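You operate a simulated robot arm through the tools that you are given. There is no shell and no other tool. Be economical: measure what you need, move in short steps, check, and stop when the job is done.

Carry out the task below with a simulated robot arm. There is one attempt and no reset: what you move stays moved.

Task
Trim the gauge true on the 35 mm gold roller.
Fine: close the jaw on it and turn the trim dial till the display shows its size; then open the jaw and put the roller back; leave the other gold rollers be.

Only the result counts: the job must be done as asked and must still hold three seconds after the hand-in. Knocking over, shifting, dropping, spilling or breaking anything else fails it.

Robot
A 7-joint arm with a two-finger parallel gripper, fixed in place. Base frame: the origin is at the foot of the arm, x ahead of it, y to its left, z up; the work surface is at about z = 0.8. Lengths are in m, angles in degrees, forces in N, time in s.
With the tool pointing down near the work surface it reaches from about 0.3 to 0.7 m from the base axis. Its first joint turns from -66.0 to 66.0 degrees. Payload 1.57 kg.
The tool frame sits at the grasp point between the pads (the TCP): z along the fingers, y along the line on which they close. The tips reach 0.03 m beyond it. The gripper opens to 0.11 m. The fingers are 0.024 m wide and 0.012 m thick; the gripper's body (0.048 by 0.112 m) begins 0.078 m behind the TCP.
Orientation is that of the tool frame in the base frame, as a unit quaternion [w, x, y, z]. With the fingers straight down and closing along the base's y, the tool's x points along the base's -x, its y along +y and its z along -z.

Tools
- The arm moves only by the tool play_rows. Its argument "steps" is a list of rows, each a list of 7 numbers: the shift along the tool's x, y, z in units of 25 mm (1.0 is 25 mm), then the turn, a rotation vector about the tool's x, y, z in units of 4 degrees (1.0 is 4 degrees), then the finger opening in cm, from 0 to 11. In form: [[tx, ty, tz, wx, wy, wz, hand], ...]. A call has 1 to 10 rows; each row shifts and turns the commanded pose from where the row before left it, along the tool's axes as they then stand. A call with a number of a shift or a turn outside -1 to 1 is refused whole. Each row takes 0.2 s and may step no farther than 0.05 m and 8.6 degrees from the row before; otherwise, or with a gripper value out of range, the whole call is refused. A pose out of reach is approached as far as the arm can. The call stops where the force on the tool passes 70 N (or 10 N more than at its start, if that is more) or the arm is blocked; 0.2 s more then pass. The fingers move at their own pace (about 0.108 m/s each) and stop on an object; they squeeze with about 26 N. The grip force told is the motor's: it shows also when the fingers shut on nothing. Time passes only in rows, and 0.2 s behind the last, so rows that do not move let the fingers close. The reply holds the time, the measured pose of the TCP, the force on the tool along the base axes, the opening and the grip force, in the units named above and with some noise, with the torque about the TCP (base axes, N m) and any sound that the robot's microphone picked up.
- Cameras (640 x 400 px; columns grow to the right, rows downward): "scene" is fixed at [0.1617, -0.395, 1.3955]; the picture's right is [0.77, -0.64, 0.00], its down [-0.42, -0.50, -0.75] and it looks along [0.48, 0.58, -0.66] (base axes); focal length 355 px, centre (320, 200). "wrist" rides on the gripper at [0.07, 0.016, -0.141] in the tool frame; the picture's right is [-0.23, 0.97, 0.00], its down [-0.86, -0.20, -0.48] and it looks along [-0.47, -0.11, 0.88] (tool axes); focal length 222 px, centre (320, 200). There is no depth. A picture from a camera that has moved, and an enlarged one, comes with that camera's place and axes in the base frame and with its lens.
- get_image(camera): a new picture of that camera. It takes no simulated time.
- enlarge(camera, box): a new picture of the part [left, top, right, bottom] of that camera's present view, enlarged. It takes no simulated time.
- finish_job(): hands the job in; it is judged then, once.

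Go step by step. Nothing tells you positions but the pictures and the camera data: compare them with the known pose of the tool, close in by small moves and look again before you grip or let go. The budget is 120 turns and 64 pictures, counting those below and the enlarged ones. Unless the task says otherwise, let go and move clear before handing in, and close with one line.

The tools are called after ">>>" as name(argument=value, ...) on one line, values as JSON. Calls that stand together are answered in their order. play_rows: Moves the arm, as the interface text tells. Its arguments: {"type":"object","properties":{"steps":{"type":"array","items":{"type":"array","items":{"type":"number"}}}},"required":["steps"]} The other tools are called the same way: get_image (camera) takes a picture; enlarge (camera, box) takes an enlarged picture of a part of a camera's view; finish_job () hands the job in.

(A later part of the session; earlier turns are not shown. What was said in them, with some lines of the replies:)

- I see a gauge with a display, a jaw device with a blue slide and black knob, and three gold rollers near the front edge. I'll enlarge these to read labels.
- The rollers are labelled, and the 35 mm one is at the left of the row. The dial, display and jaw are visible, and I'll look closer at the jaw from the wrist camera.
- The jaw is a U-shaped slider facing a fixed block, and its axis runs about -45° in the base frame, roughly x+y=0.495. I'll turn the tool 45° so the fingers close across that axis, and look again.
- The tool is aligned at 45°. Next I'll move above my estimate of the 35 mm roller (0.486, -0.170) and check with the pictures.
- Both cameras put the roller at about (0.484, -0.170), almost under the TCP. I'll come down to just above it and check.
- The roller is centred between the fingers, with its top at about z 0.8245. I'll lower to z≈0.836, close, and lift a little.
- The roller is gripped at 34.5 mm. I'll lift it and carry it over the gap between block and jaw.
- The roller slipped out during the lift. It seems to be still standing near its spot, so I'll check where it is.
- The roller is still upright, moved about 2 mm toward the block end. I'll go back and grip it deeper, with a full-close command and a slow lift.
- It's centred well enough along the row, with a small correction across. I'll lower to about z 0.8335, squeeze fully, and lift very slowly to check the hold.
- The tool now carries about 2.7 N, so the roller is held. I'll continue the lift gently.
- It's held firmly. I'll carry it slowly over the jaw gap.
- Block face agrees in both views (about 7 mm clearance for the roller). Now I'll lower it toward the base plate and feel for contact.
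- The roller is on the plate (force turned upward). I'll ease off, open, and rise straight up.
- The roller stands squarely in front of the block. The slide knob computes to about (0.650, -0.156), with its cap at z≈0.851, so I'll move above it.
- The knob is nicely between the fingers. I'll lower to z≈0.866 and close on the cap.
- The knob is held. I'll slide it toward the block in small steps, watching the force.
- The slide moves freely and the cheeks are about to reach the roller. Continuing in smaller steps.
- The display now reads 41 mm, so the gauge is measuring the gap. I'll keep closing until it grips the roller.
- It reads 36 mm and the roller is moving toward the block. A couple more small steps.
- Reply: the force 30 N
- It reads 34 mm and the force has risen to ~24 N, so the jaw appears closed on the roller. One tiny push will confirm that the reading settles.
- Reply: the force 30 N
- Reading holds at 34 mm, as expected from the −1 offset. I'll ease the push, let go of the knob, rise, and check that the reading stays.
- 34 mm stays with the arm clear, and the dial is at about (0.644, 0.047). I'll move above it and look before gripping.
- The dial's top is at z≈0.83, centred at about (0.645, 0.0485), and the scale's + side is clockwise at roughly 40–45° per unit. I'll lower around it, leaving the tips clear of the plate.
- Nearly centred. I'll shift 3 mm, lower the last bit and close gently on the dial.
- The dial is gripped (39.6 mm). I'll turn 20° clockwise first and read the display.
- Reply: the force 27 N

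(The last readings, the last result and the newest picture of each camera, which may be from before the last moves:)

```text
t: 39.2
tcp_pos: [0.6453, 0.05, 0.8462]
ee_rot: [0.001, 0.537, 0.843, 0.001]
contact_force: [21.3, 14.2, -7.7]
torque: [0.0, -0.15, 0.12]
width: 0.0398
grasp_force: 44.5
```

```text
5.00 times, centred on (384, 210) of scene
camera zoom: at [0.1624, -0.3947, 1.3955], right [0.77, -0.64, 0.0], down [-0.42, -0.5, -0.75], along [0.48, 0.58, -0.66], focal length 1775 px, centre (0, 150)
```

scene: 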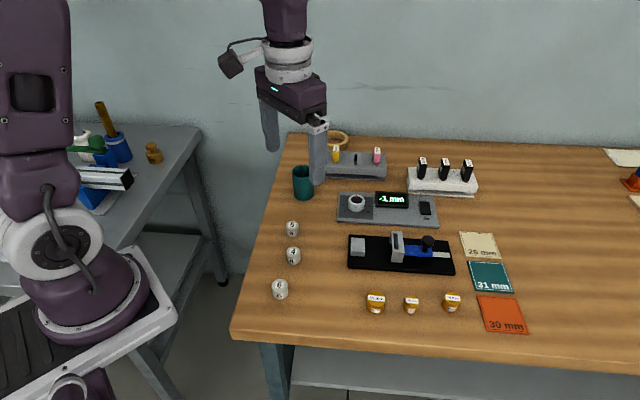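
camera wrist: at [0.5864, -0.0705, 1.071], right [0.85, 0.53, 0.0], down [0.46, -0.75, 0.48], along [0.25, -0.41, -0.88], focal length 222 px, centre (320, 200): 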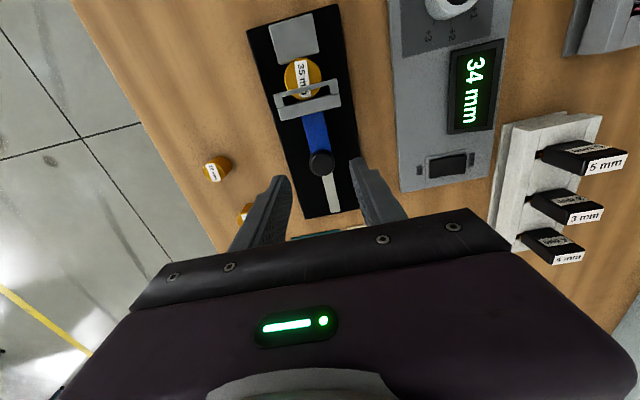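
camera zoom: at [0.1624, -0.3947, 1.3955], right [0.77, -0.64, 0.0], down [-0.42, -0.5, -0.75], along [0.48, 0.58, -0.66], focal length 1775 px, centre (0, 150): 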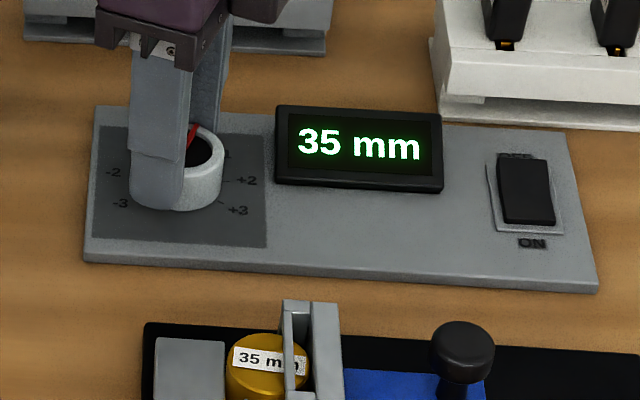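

It switched to 35 mm at 20°, and the ticks are about 36° apart, so this is just past the rounding threshold. I'll turn 16° more to sit on the +1 mark in the middle of the range.

>>> play_rows(steps=[[0, 0, 0, 0, 0, 1, 3], [0, 0, 0, 0, 0, 1, 3], [0, 0, 0, 0, 0, 1, 3], [0, 0, 0, 0, 0, 1, 3], [0, 0, 0, 0, 0, 0, 3]])

>>> enlarge(camera="scene", box=[320, 170, 448, 250])

>>> enlarge(camera="wrist", box=[200, 90, 440, 240])

```text
t: 40.4
tcp_pos: [0.6463, 0.0487, 0.8469]
ee_rot: [0.0, 0.649, 0.761, 0.002]
contact_force: [30.2, 23.8, -6.0]
torque: [0.11, -0.25, 0.12]
width: 0.0398
grasp_force: 44.4
```

```text
5.00 times, centred on (384, 210) of scene
camera zoom: at [0.1625, -0.3944, 1.3956], right [0.77, -0.64, 0.0], down [-0.42, -0.5, -0.75], along [0.48, 0.58, -0.66], focal length 1775 px, centre (0, 150)
```

zoom: 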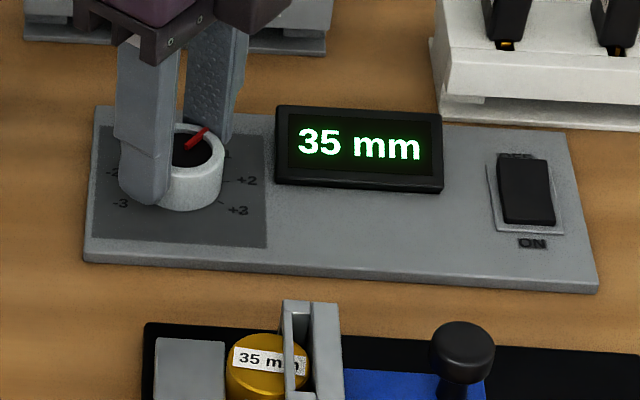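

```text
2.67 times, centred on (320, 165) of wrist
camera zoom: at [0.6505, 0.1218, 0.9883], right [1.0, -0.07, 0.01], down [-0.07, -0.88, 0.48], along [-0.03, -0.48, -0.88], focal length 592 px, centre (320, 293)
```

zoom: 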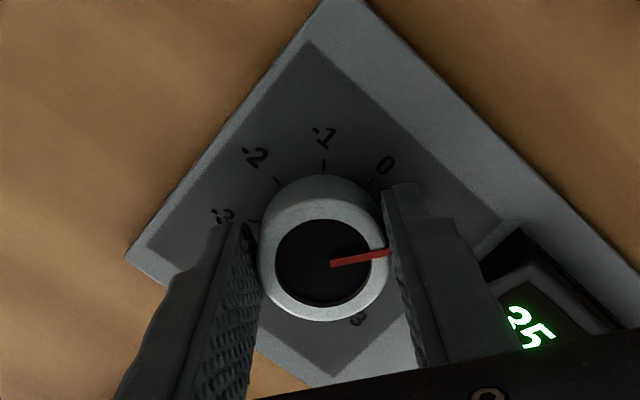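

The display holds 35 mm with the pointer near +1. I'll open, rise clear and check the dial.

>>> play_rows(steps=[[0, 0, 0, 0, 0, 0, 6], [0, 0, 0, 0, 0, 0, 6], [0, 0, -0.5, 0, 0, 0, 6], [0, 0, -1, 0, 0, 0, 6], [0, 0, -1, 0, 0, 0, 6], [0, 0, -1, 0, 0, 0, 6], [0, 0, 0, 0, 0, 0, 6]])

>>> enlarge(camera="wrist", box=[200, 90, 440, 240])

>>> enlarge(camera="scene", box=[320, 180, 480, 280])

```text
t: 42.0
tcp_pos: [0.6437, 0.0479, 0.9343]
ee_rot: [0.0, 0.649, 0.761, 0.0]
contact_force: [0.3, -0.2, 0.9]
torque: [-0.01, 0.02, 0.03]
width: 0.06
grasp_force: 0.1
```

```text
2.67 times, centred on (320, 165) of wrist
camera zoom: at [0.6486, 0.1198, 1.0762], right [1.0, -0.07, 0.0], down [-0.06, -0.88, 0.48], along [-0.03, -0.48, -0.88], focal length 592 px, centre (320, 293)
```

zoom: 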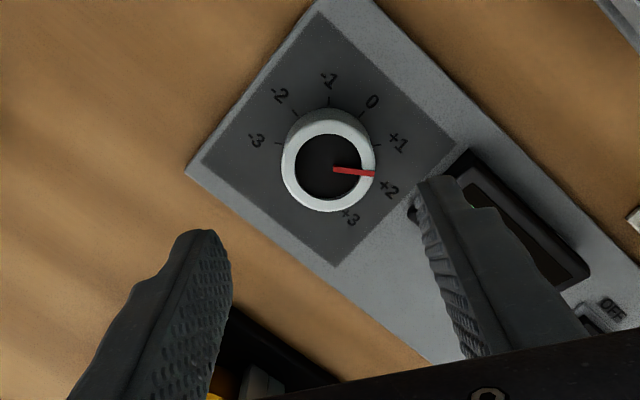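

```text
4.00 times, centred on (400, 230) of scene
camera zoom: at [0.1617, -0.395, 1.3955], right [0.77, -0.64, 0.0], down [-0.42, -0.5, -0.75], along [0.48, 0.58, -0.66], focal length 1420 px, centre (0, 80)
```

zoom: 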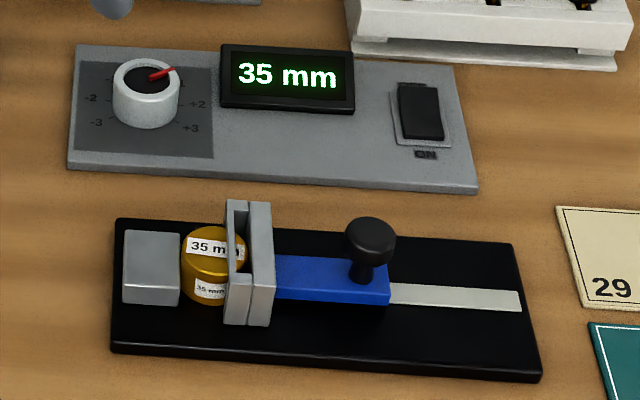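

The display reads 35 mm, but on release the dial crept to about 55° (+1 is near 45°), likely from a ~3 mm side preload. I'll re-grip it better centred and bring it back to the middle of the range.

>>> play_rows(steps=[[0.02, 0.11, 0.9, 0, 0, 0, 6], [0, 0, 0.9, 0, 0, 0, 6], [0, 0, 0.9, 0, 0, 0, 6], [0, 0, 0.8, 0, 0, 0, 6], [0, 0, 0, 0, 0, 0, 6], [0, 0, 0, 0, 0, 0, 3], [0, 0, 0, 0, 0, 0, 3], [0, 0, 0, 0, 0, 0, 3]])

```text
t: 43.8
tcp_pos: [0.6473, 0.0495, 0.8477]
ee_rot: [0.0, 0.65, 0.76, -0.001]
contact_force: [-0.1, -0.5, -6.8]
torque: [0.02, -0.54, 0.0]
width: 0.0394
grasp_force: 44.5
```

Side force is now near zero. Turning back about 14°.

>>> play_rows(steps=[[0, 0, 0, 0, 0, -1, 3], [0, 0, 0, 0, 0, -1, 3], [0, 0, 0, 0, 0, -1, 3], [0, 0, 0, 0, 0, -0.5, 3], [0, 0, 0, 0, 0, 0, 3]])

>>> enlarge(camera="wrist", box=[200, 90, 440, 240])

```text
t: 45.0
tcp_pos: [0.647, 0.0496, 0.8467]
ee_rot: [-0.001, 0.552, 0.834, -0.001]
contact_force: [-8.0, -8.4, -5.7]
torque: [-0.56, -0.22, -0.01]
width: 0.0396
grasp_force: 45.3
```

```text
2.67 times, centred on (320, 165) of wrist
camera zoom: at [0.6337, 0.1201, 0.9882], right [0.99, 0.17, 0.0], down [0.15, -0.86, 0.48], along [0.08, -0.47, -0.88], focal length 592 px, centre (320, 293)
```

zoom: 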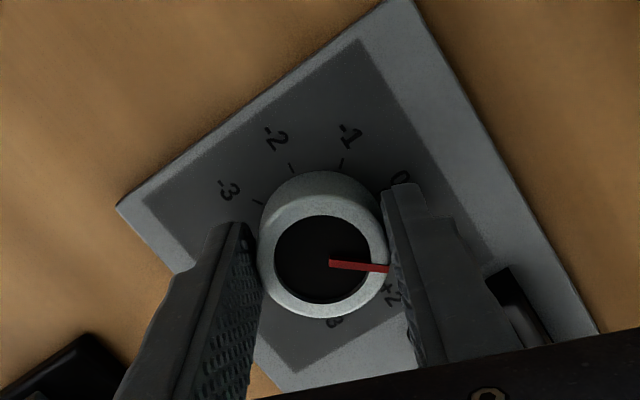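

The pointer followed to about 41°. I'll relieve the small side force and open gradually, then rise.

>>> play_rows(steps=[[-0.02, -0.04, 0, 0, 0, 0, 3], [0, 0, 0, 0, 0, 0, 4.1], [0, 0, 0, 0, 0, 0, 4.4], [0, 0, 0, 0, 0, 0, 6], [0, 0, -0.5, 0, 0, 0, 6], [0, 0, -1, 0, 0, 0, 6], [0, 0, -1, 0, 0, 0, 6], [0, 0, -1, 0, 0, 0, 6], [0, 0, 0, 0, 0, 0, 6]])

>>> enlarge(camera="wrist", box=[200, 90, 440, 240])

>>> enlarge(camera="scene", box=[320, 180, 480, 280])

```text
t: 47.0
tcp_pos: [0.6471, 0.0479, 0.9338]
ee_rot: [0.001, 0.552, 0.834, 0.0]
contact_force: [-0.3, 0.1, -0.8]
torque: [-0.02, 0.01, 0.0]
width: 0.06
grasp_force: 0.1
```

```text
2.67 times, centred on (320, 165) of wrist
camera zoom: at [0.6336, 0.119, 1.0763], right [0.99, 0.17, 0.0], down [0.15, -0.87, 0.48], along [0.08, -0.47, -0.88], focal length 592 px, centre (320, 293)
```

zoom: 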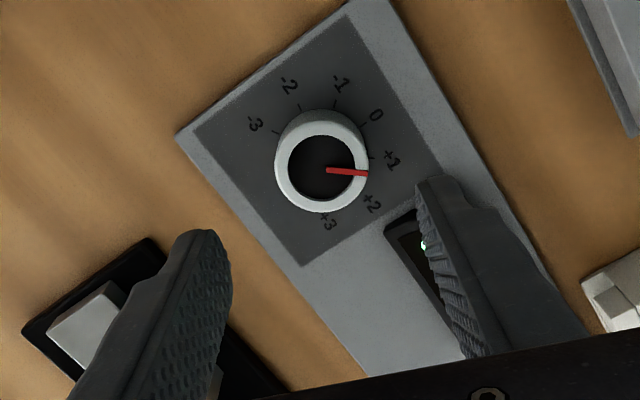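

```text
4.00 times, centred on (400, 230) of scene
camera zoom: at [0.1617, -0.395, 1.3955], right [0.77, -0.64, 0.0], down [-0.42, -0.5, -0.75], along [0.48, 0.58, -0.66], focal length 1420 px, centre (0, 80)
```

zoom: 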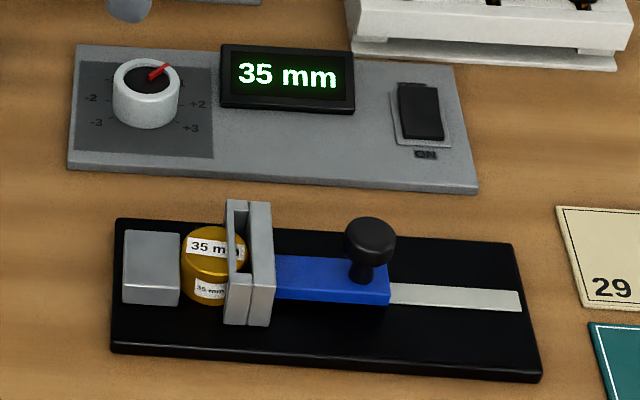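

The dial is now on +1 and the display shows 35 mm; neither plate has moved. Next I'll go back to the knob and open the jaw.

>>> play_rows(steps=[[0, 0, 0, 0, 0, -1, 5], [0, 0, 0, 0, 0, -1, 5], [0, 0, 0, 0, 0, -1, 5], [0, 0, 0, 0, 0, -1, 5], [0, 0, 0, 0, 0, -1, 5], [0, 0, 0, 0, 0, -0.5, 5], [0, 0, 0, 0, 0, 0, 5]])

>>> play_rows(steps=[[-0.75, -0.94, 0, 0, 0, 0, 5], [-0.75, -0.94, 0, 0, 0, 0, 5], [-0.75, -0.94, 0, 0, 0, 0, 5], [-0.75, -0.95, 0, 0, 0, 0, 5], [-0.75, -0.95, 0, 0, 0, 0, 5], [-0.75, -0.95, 0, 0, 0, 0, 5], [0, 0, 0, 0, 0, 0, 5]])

>>> enlarge(camera="wrist", box=[200, 80, 440, 230])

```text
t: 48.6
tcp_pos: [0.647, 0.0483, 0.9346]
ee_rot: [0.0, 0.382, 0.924, 0.0]
contact_force: [0.5, -0.2, 0.5]
torque: [0.0, -0.02, 0.0]
width: 0.0504
grasp_force: 0.1
```

```text
t: 50.2
tcp_pos: [0.6261, -0.133, 0.9331]
ee_rot: [0.0, 0.383, 0.924, 0.0]
contact_force: [-0.3, 0.4, -0.1]
torque: [0.03, -0.02, 0.01]
width: 0.0502
grasp_force: 0.2
```

```text
2.67 times, centred on (320, 155) of wrist
camera zoom: at [0.5879, -0.072, 1.0749], right [0.85, 0.53, 0.0], down [0.46, -0.75, 0.48], along [0.25, -0.41, -0.88], focal length 592 px, centre (320, 320)
```

zoom: 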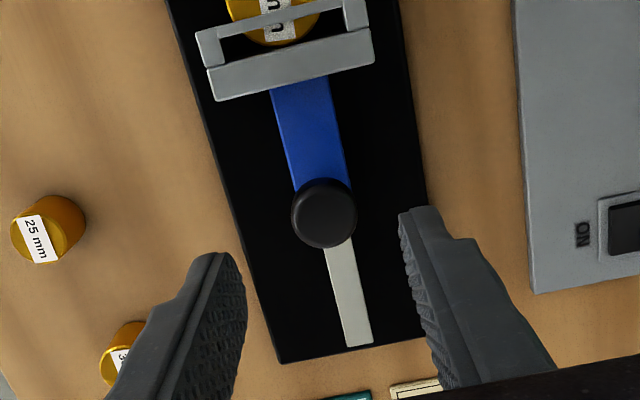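

The knob is aligned. I'll lower, grip it, and slide the jaw back to its open position (about 31 mm).

>>> play_rows(steps=[[0, 0, 0.9, 0, 0, 0, 5], [0, 0, 0.9, 0, 0, 0, 5], [0, 0, 0.88, 0, 0, 0, 5], [0, 0, 0, 0, 0, 0, 5], [0, 0, 0, 0, 0, 0, 1], [0, 0, 0, 0, 0, 0, 1], [0, 0, 0, 0, 0, 0, 1]])

>>> play_rows(steps=[[-0.2, 0, 0, 0, 0, 0, 1], [-0.2, 0, 0, 0, 0, 0, 1], [-0.2, 0, 0, 0, 0, 0, 1], [-0.2, 0, 0, 0, 0, 0, 1], [-0.2, 0, 0, 0, 0, 0, 1], [-0.2, 0, 0, 0, 0, 0, 1], [0, 0, 0, 0, 0, 0, 1]])

>>> enlarge(camera="scene", box=[320, 180, 480, 280])

```text
t: 51.8
tcp_pos: [0.6257, -0.1313, 0.8654]
ee_rot: [0.0, 0.383, 0.924, 0.0]
contact_force: [1.0, -0.9, -3.6]
torque: [-0.18, -0.16, 0.02]
width: 0.0254
grasp_force: 36.4
```

```text
t: 53.4
tcp_pos: [0.6485, -0.1537, 0.8665]
ee_rot: [-0.001, 0.383, 0.924, 0.0]
contact_force: [6.9, 3.7, -24.5]
torque: [-0.05, -0.19, 0.02]
width: 0.0252
grasp_force: 36.6
```

```text
4.00 times, centred on (400, 230) of scene
camera zoom: at [0.1623, -0.395, 1.3954], right [0.77, -0.64, 0.0], down [-0.42, -0.5, -0.75], along [0.48, 0.58, -0.66], focal length 1420 px, centre (0, 80)
```

zoom: 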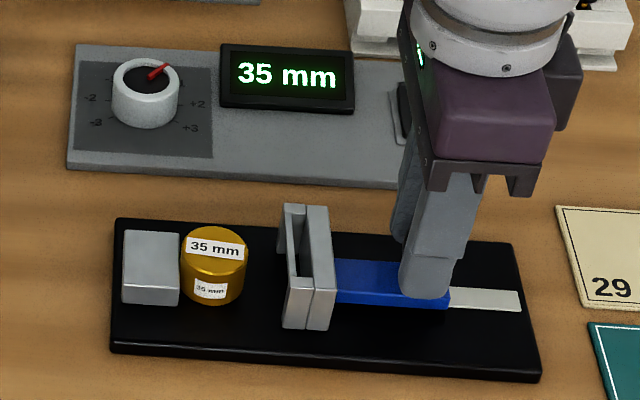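

The jaw is open and the 35 mm reading has latched. I'll release the knob and move above the roller at about (0.571, -0.080).

>>> play_rows(steps=[[0, 0, 0, 0, 0, 0, 5], [0, 0, 0, 0, 0, 0, 5], [0, 0, -0.5, 0, 0, 0, 5.5], [0, 0, -1, 0, 0, 0, 5.5], [0, 0, -0.6, 0, 0, 0, 5.5], [0.9, -0.02, 0, 0, 0, 0, 5.5], [0.9, -0.02, 0, 0, 0, 0, 5.5], [0.9, -0.02, 0, 0, 0, 0, 5.5], [0.9, -0.02, 0, 0, 0, 0, 5.5], [0.69, -0.01, 0, 0, 0, 0, 5.5]])

>>> play_rows(steps=[[0, 0, 0.8, 0, 0, 0, 5.5], [0, 0, 0, 0, 0, 0, 5.5]])

>>> enlarge(camera="wrist", box=[220, 100, 420, 225])

>>> enlarge(camera="scene", box=[320, 180, 480, 280])

```text
t: 55.6
tcp_pos: [0.5709, -0.078, 0.9204]
ee_rot: [0.0, 0.383, 0.924, 0.0]
contact_force: [0.9, 0.1, 0.3]
torque: [0.0, 0.0, -0.02]
width: 0.0551
grasp_force: 0.1
```

```text
t: 56.2
tcp_pos: [0.5708, -0.0787, 0.8993]
ee_rot: [0.0, 0.383, 0.924, 0.001]
contact_force: [-0.1, 0.9, 0.5]
torque: [-0.01, -0.02, -0.04]
width: 0.055
grasp_force: 0.1
```

```text
3.20 times, centred on (320, 162) of wrist
camera zoom: at [0.5319, -0.0175, 1.0418], right [0.85, 0.53, 0.0], down [0.46, -0.75, 0.48], along [0.25, -0.41, -0.88], focal length 711 px, centre (320, 320)
```

zoom: 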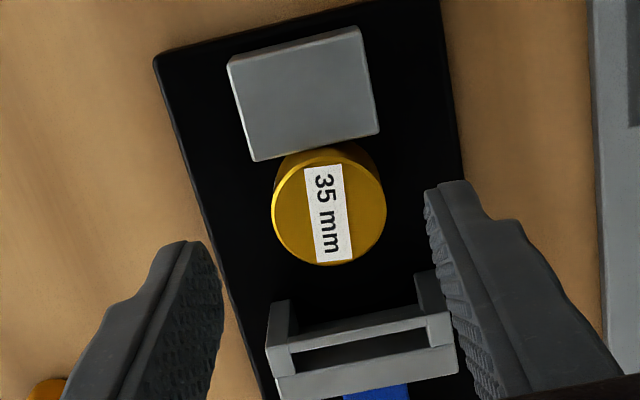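

```text
4.00 times, centred on (400, 230) of scene
camera zoom: at [0.1617, -0.395, 1.3955], right [0.77, -0.64, 0.0], down [-0.42, -0.5, -0.75], along [0.48, 0.58, -0.66], focal length 1420 px, centre (0, 80)
```

zoom: 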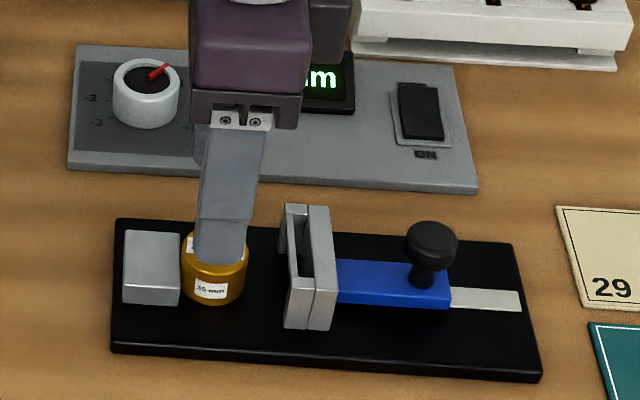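

The roller is centred between the fingers. I'll lower to z≈0.846, grip, and lift slowly.

>>> play_rows(steps=[[-0.03, 0.04, 0.8, 0, 0, 0, 5.5], [0, 0, 0.7, 0, 0, 0, 5.5], [0, 0, 0.6, 0, 0, 0, 5.5], [0, 0, 0, 0, 0, 0, 5.5], [0, 0, 0, 0, 0, 0, 0], [0, 0, 0, 0, 0, 0, 0], [0, 0, 0, 0, 0, 0, 0], [0, 0, 0, 0, 0, 0, 0]])

>>> play_rows(steps=[[0, 0, -0.1, 0, 0, 0, 0], [0, 0, -0.1, 0, 0, 0, 0], [0, 0, -0.2, 0, 0, 0, 0], [0, 0, -0.3, 0, 0, 0, 0], [0, 0, -0.3, 0, 0, 0, 0], [0, 0, -0.3, 0, 0, 0, 0], [0, 0, -0.3, 0, 0, 0, 0], [0, 0, -0.3, 0, 0, 0, 0], [0, 0, -0.2, 0, 0, 0, 0], [0, 0, 0, 0, 0, 0, 0]])

```text
t: 58.0
tcp_pos: [0.5701, -0.0785, 0.8482]
ee_rot: [0.0, 0.383, 0.924, 0.0]
contact_force: [1.2, 0.4, 0.4]
torque: [0.0, -0.07, 0.01]
width: 0.0345
grasp_force: 26.3
```

```text
t: 60.2
tcp_pos: [0.5724, -0.0773, 0.9]
ee_rot: [0.001, 0.382, 0.924, 0.0]
contact_force: [-0.2, 0.8, -1.5]
torque: [-0.01, -0.01, 0.04]
width: 0.0343
grasp_force: 26.2
```

The roller is held. I'll carry it back slowly to its original spot, TCP about (0.483, -0.172).

>>> play_rows(steps=[[0, -0.3, 0, 0, 0, 0, 0], [-0.02, -0.6, 0, 0, 0, 0, 0], [-0.02, -0.6, 0, 0, 0, 0, 0], [-0.02, -0.6, 0, 0, 0, 0, 0], [-0.02, -0.6, 0, 0, 0, 0, 0], [-0.02, -0.6, 0, 0, 0, 0, 0], [-0.02, -0.6, 0, 0, 0, 0, 0], [-0.02, -0.6, 0, 0, 0, 0, 0], [-0.02, -0.44, 0, 0, 0, 0, 0], [0, -0.2, 0, 0, 0, 0, 0]])

>>> play_rows(steps=[[0, 0, 0.3, 0, 0, 0, 0], [0, 0, 0.5, 0, 0, 0, 0], [0, 0, 0.5, 0, 0, 0, 0], [0, 0, 0.5, 0, 0, 0, 0], [0, 0, 0.3, 0, 0, 0, 0], [0, 0, 0, 0, 0, 0, 0]])

>>> enlarge(camera="scene", box=[340, 270, 480, 340])

```text
t: 62.4
tcp_pos: [0.4837, -0.1701, 0.9002]
ee_rot: [0.0, 0.383, 0.924, 0.0]
contact_force: [-0.1, -0.3, -1.6]
torque: [-0.01, 0.01, 0.0]
width: 0.0344
grasp_force: 25.7
```

```text
t: 63.8
tcp_pos: [0.4822, -0.1715, 0.8476]
ee_rot: [0.001, 0.382, 0.924, 0.0]
contact_force: [0.0, 0.1, -2.3]
torque: [0.04, 0.0, -0.03]
width: 0.0347
grasp_force: 25.7
```

```text
4.57 times, centred on (410, 305) of scene
camera zoom: at [0.1617, -0.395, 1.3955], right [0.77, -0.64, 0.0], down [-0.42, -0.5, -0.75], along [0.48, 0.58, -0.66], focal length 1623 px, centre (-91, -280)
```

zoom: 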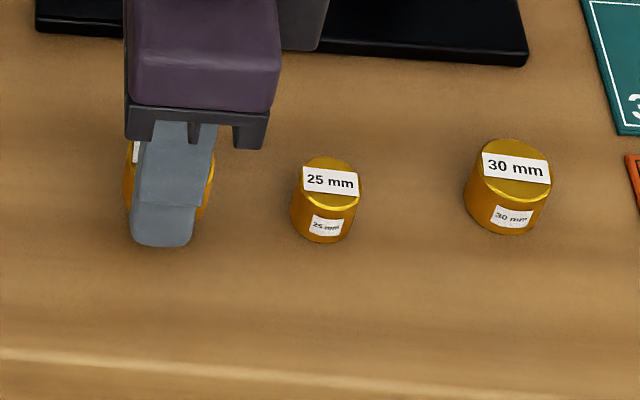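

It's lined up with its original place (edges match the first picture). I'll lower to the table and feel for contact.

>>> play_rows(steps=[[0, 0, 0.25, 0, 0, 0, 0], [0, 0, 0.15, 0, 0, 0, 0], [0, 0, 0, 0, 0, 0, 0]])

>>> play_rows(steps=[[0, 0, 0.08, 0, 0, 0, 0], [0, 0, 0, 0, 0, 0, 0]])

>>> play_rows(steps=[[0, 0, 0.06, 0, 0, 0, 0], [0, 0, 0, 0, 0, 0, 0]])

```text
t: 64.6
tcp_pos: [0.4823, -0.1707, 0.8376]
ee_rot: [0.0, 0.383, 0.924, 0.001]
contact_force: [0.7, 0.6, -1.5]
torque: [-0.03, -0.03, 0.02]
width: 0.0345
grasp_force: 25.5
```

```text
t: 65.2
tcp_pos: [0.4826, -0.1706, 0.8349]
ee_rot: [0.001, 0.382, 0.924, -0.001]
contact_force: [-2.7, 2.7, 18.6]
torque: [-0.01, 0.07, -0.01]
width: 0.0344
grasp_force: 25.7
```

```text
t: 65.8
tcp_pos: [0.4829, -0.1721, 0.8343]
ee_rot: [0.0, 0.383, 0.924, 0.0]
contact_force: [-3.5, -0.3, 17.8]
torque: [-0.05, 0.06, 0.0]
width: 0.0345
grasp_force: 25.9
```

It's standing on the table. I'll ease off, open and rise clear, then check everything.

>>> play_rows(steps=[[0, 0, -0.07, 0, 0, 0, 0], [0, 0, 0, 0, 0, 0, 5.5], [0, 0, 0, 0, 0, 0, 5.5], [0, 0, -0.5, 0, 0, 0, 5.5], [0, 0, -1, 0, 0, 0, 5.5], [0, 0, -1, 0, 0, 0, 5.5], [0, 0, -1, 0, 0, 0, 5.5], [0.5, 1, -1, 0, 0, 0, 5.5], [0.5, 1, -1, 0, 0, 0, 5.5], [0, 0, 0, 0, 0, 0, 5.5]])

>>> enlarge(camera="scene", box=[340, 270, 480, 340])

>>> get_image(camera="scene")

```text
t: 68.0
tcp_pos: [0.5019, -0.1179, 0.9716]
ee_rot: [0.0, 0.383, 0.924, -0.001]
contact_force: [0.2, 1.2, -0.3]
torque: [-0.01, -0.01, -0.01]
width: 0.0547
grasp_force: 0.1
```

```text
4.57 times, centred on (410, 305) of scene
camera zoom: at [0.1617, -0.395, 1.3955], right [0.77, -0.64, 0.0], down [-0.42, -0.5, -0.75], along [0.48, 0.58, -0.66], focal length 1623 px, centre (-91, -280)
```

zoom: 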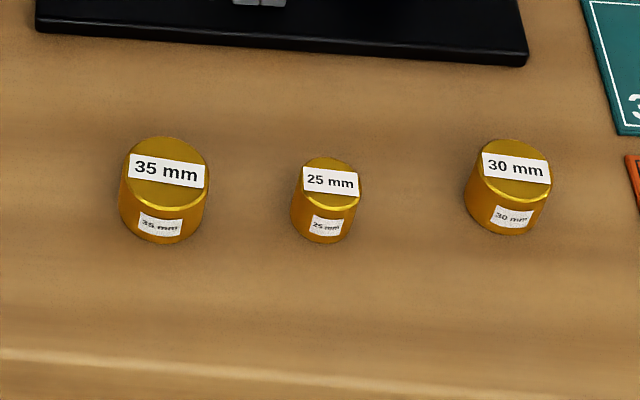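

```text
13 pictures are left
```

scene: 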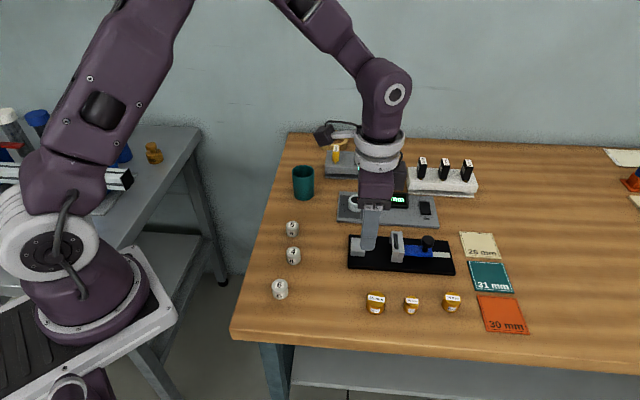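

The roller is back within about 1 mm of where it started. I'll raise the arm clear and take a final look at the gauge.

>>> play_rows(steps=[[0.8, 0, -1, 0, 0, 0, 5.5], [0.8, 0, -1, 0, 0, 0, 5.5], [0.8, 0, -1, 0, 0, 0, 5.5], [0, 0, -1, 0, 0, 0, 5.5], [0, 0, 0, 0, 0, 0, 5.5]])

>>> enlarge(camera="scene", box=[320, 180, 480, 280])

```text
t: 69.2
tcp_pos: [0.4583, -0.0769, 1.073]
ee_rot: [0.0, 0.382, 0.924, 0.0]
contact_force: [-0.9, -0.5, 0.3]
torque: [0.0, 0.04, 0.0]
width: 0.0549
grasp_force: 0.0
```

```text
4.00 times, centred on (400, 230) of scene
camera zoom: at [0.1617, -0.395, 1.3955], right [0.77, -0.64, 0.0], down [-0.42, -0.5, -0.75], along [0.48, 0.58, -0.66], focal length 1420 px, centre (0, 80)
```

zoom: 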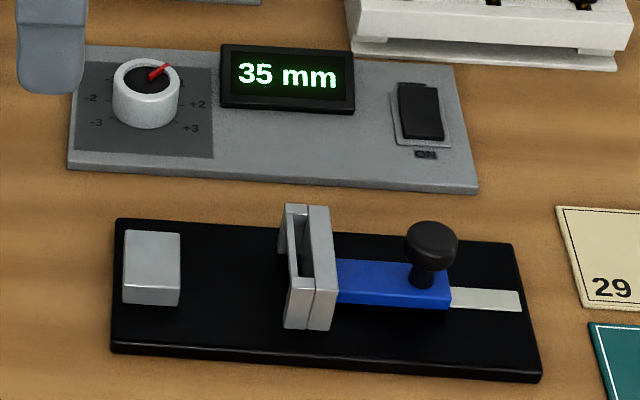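

The display shows 35 mm, the jaw is open, the roller is back and nothing else has moved. Handing in.

>>> finish_job()

```text
The job is handed in.
```

The gauge is trimmed on the 35 mm roller and its display reads 35 mm. The jaw is open, and the roller is back within about 1 mm of where it started, after slipping about 2 mm on the first lift. The other gold rollers weren't touched.
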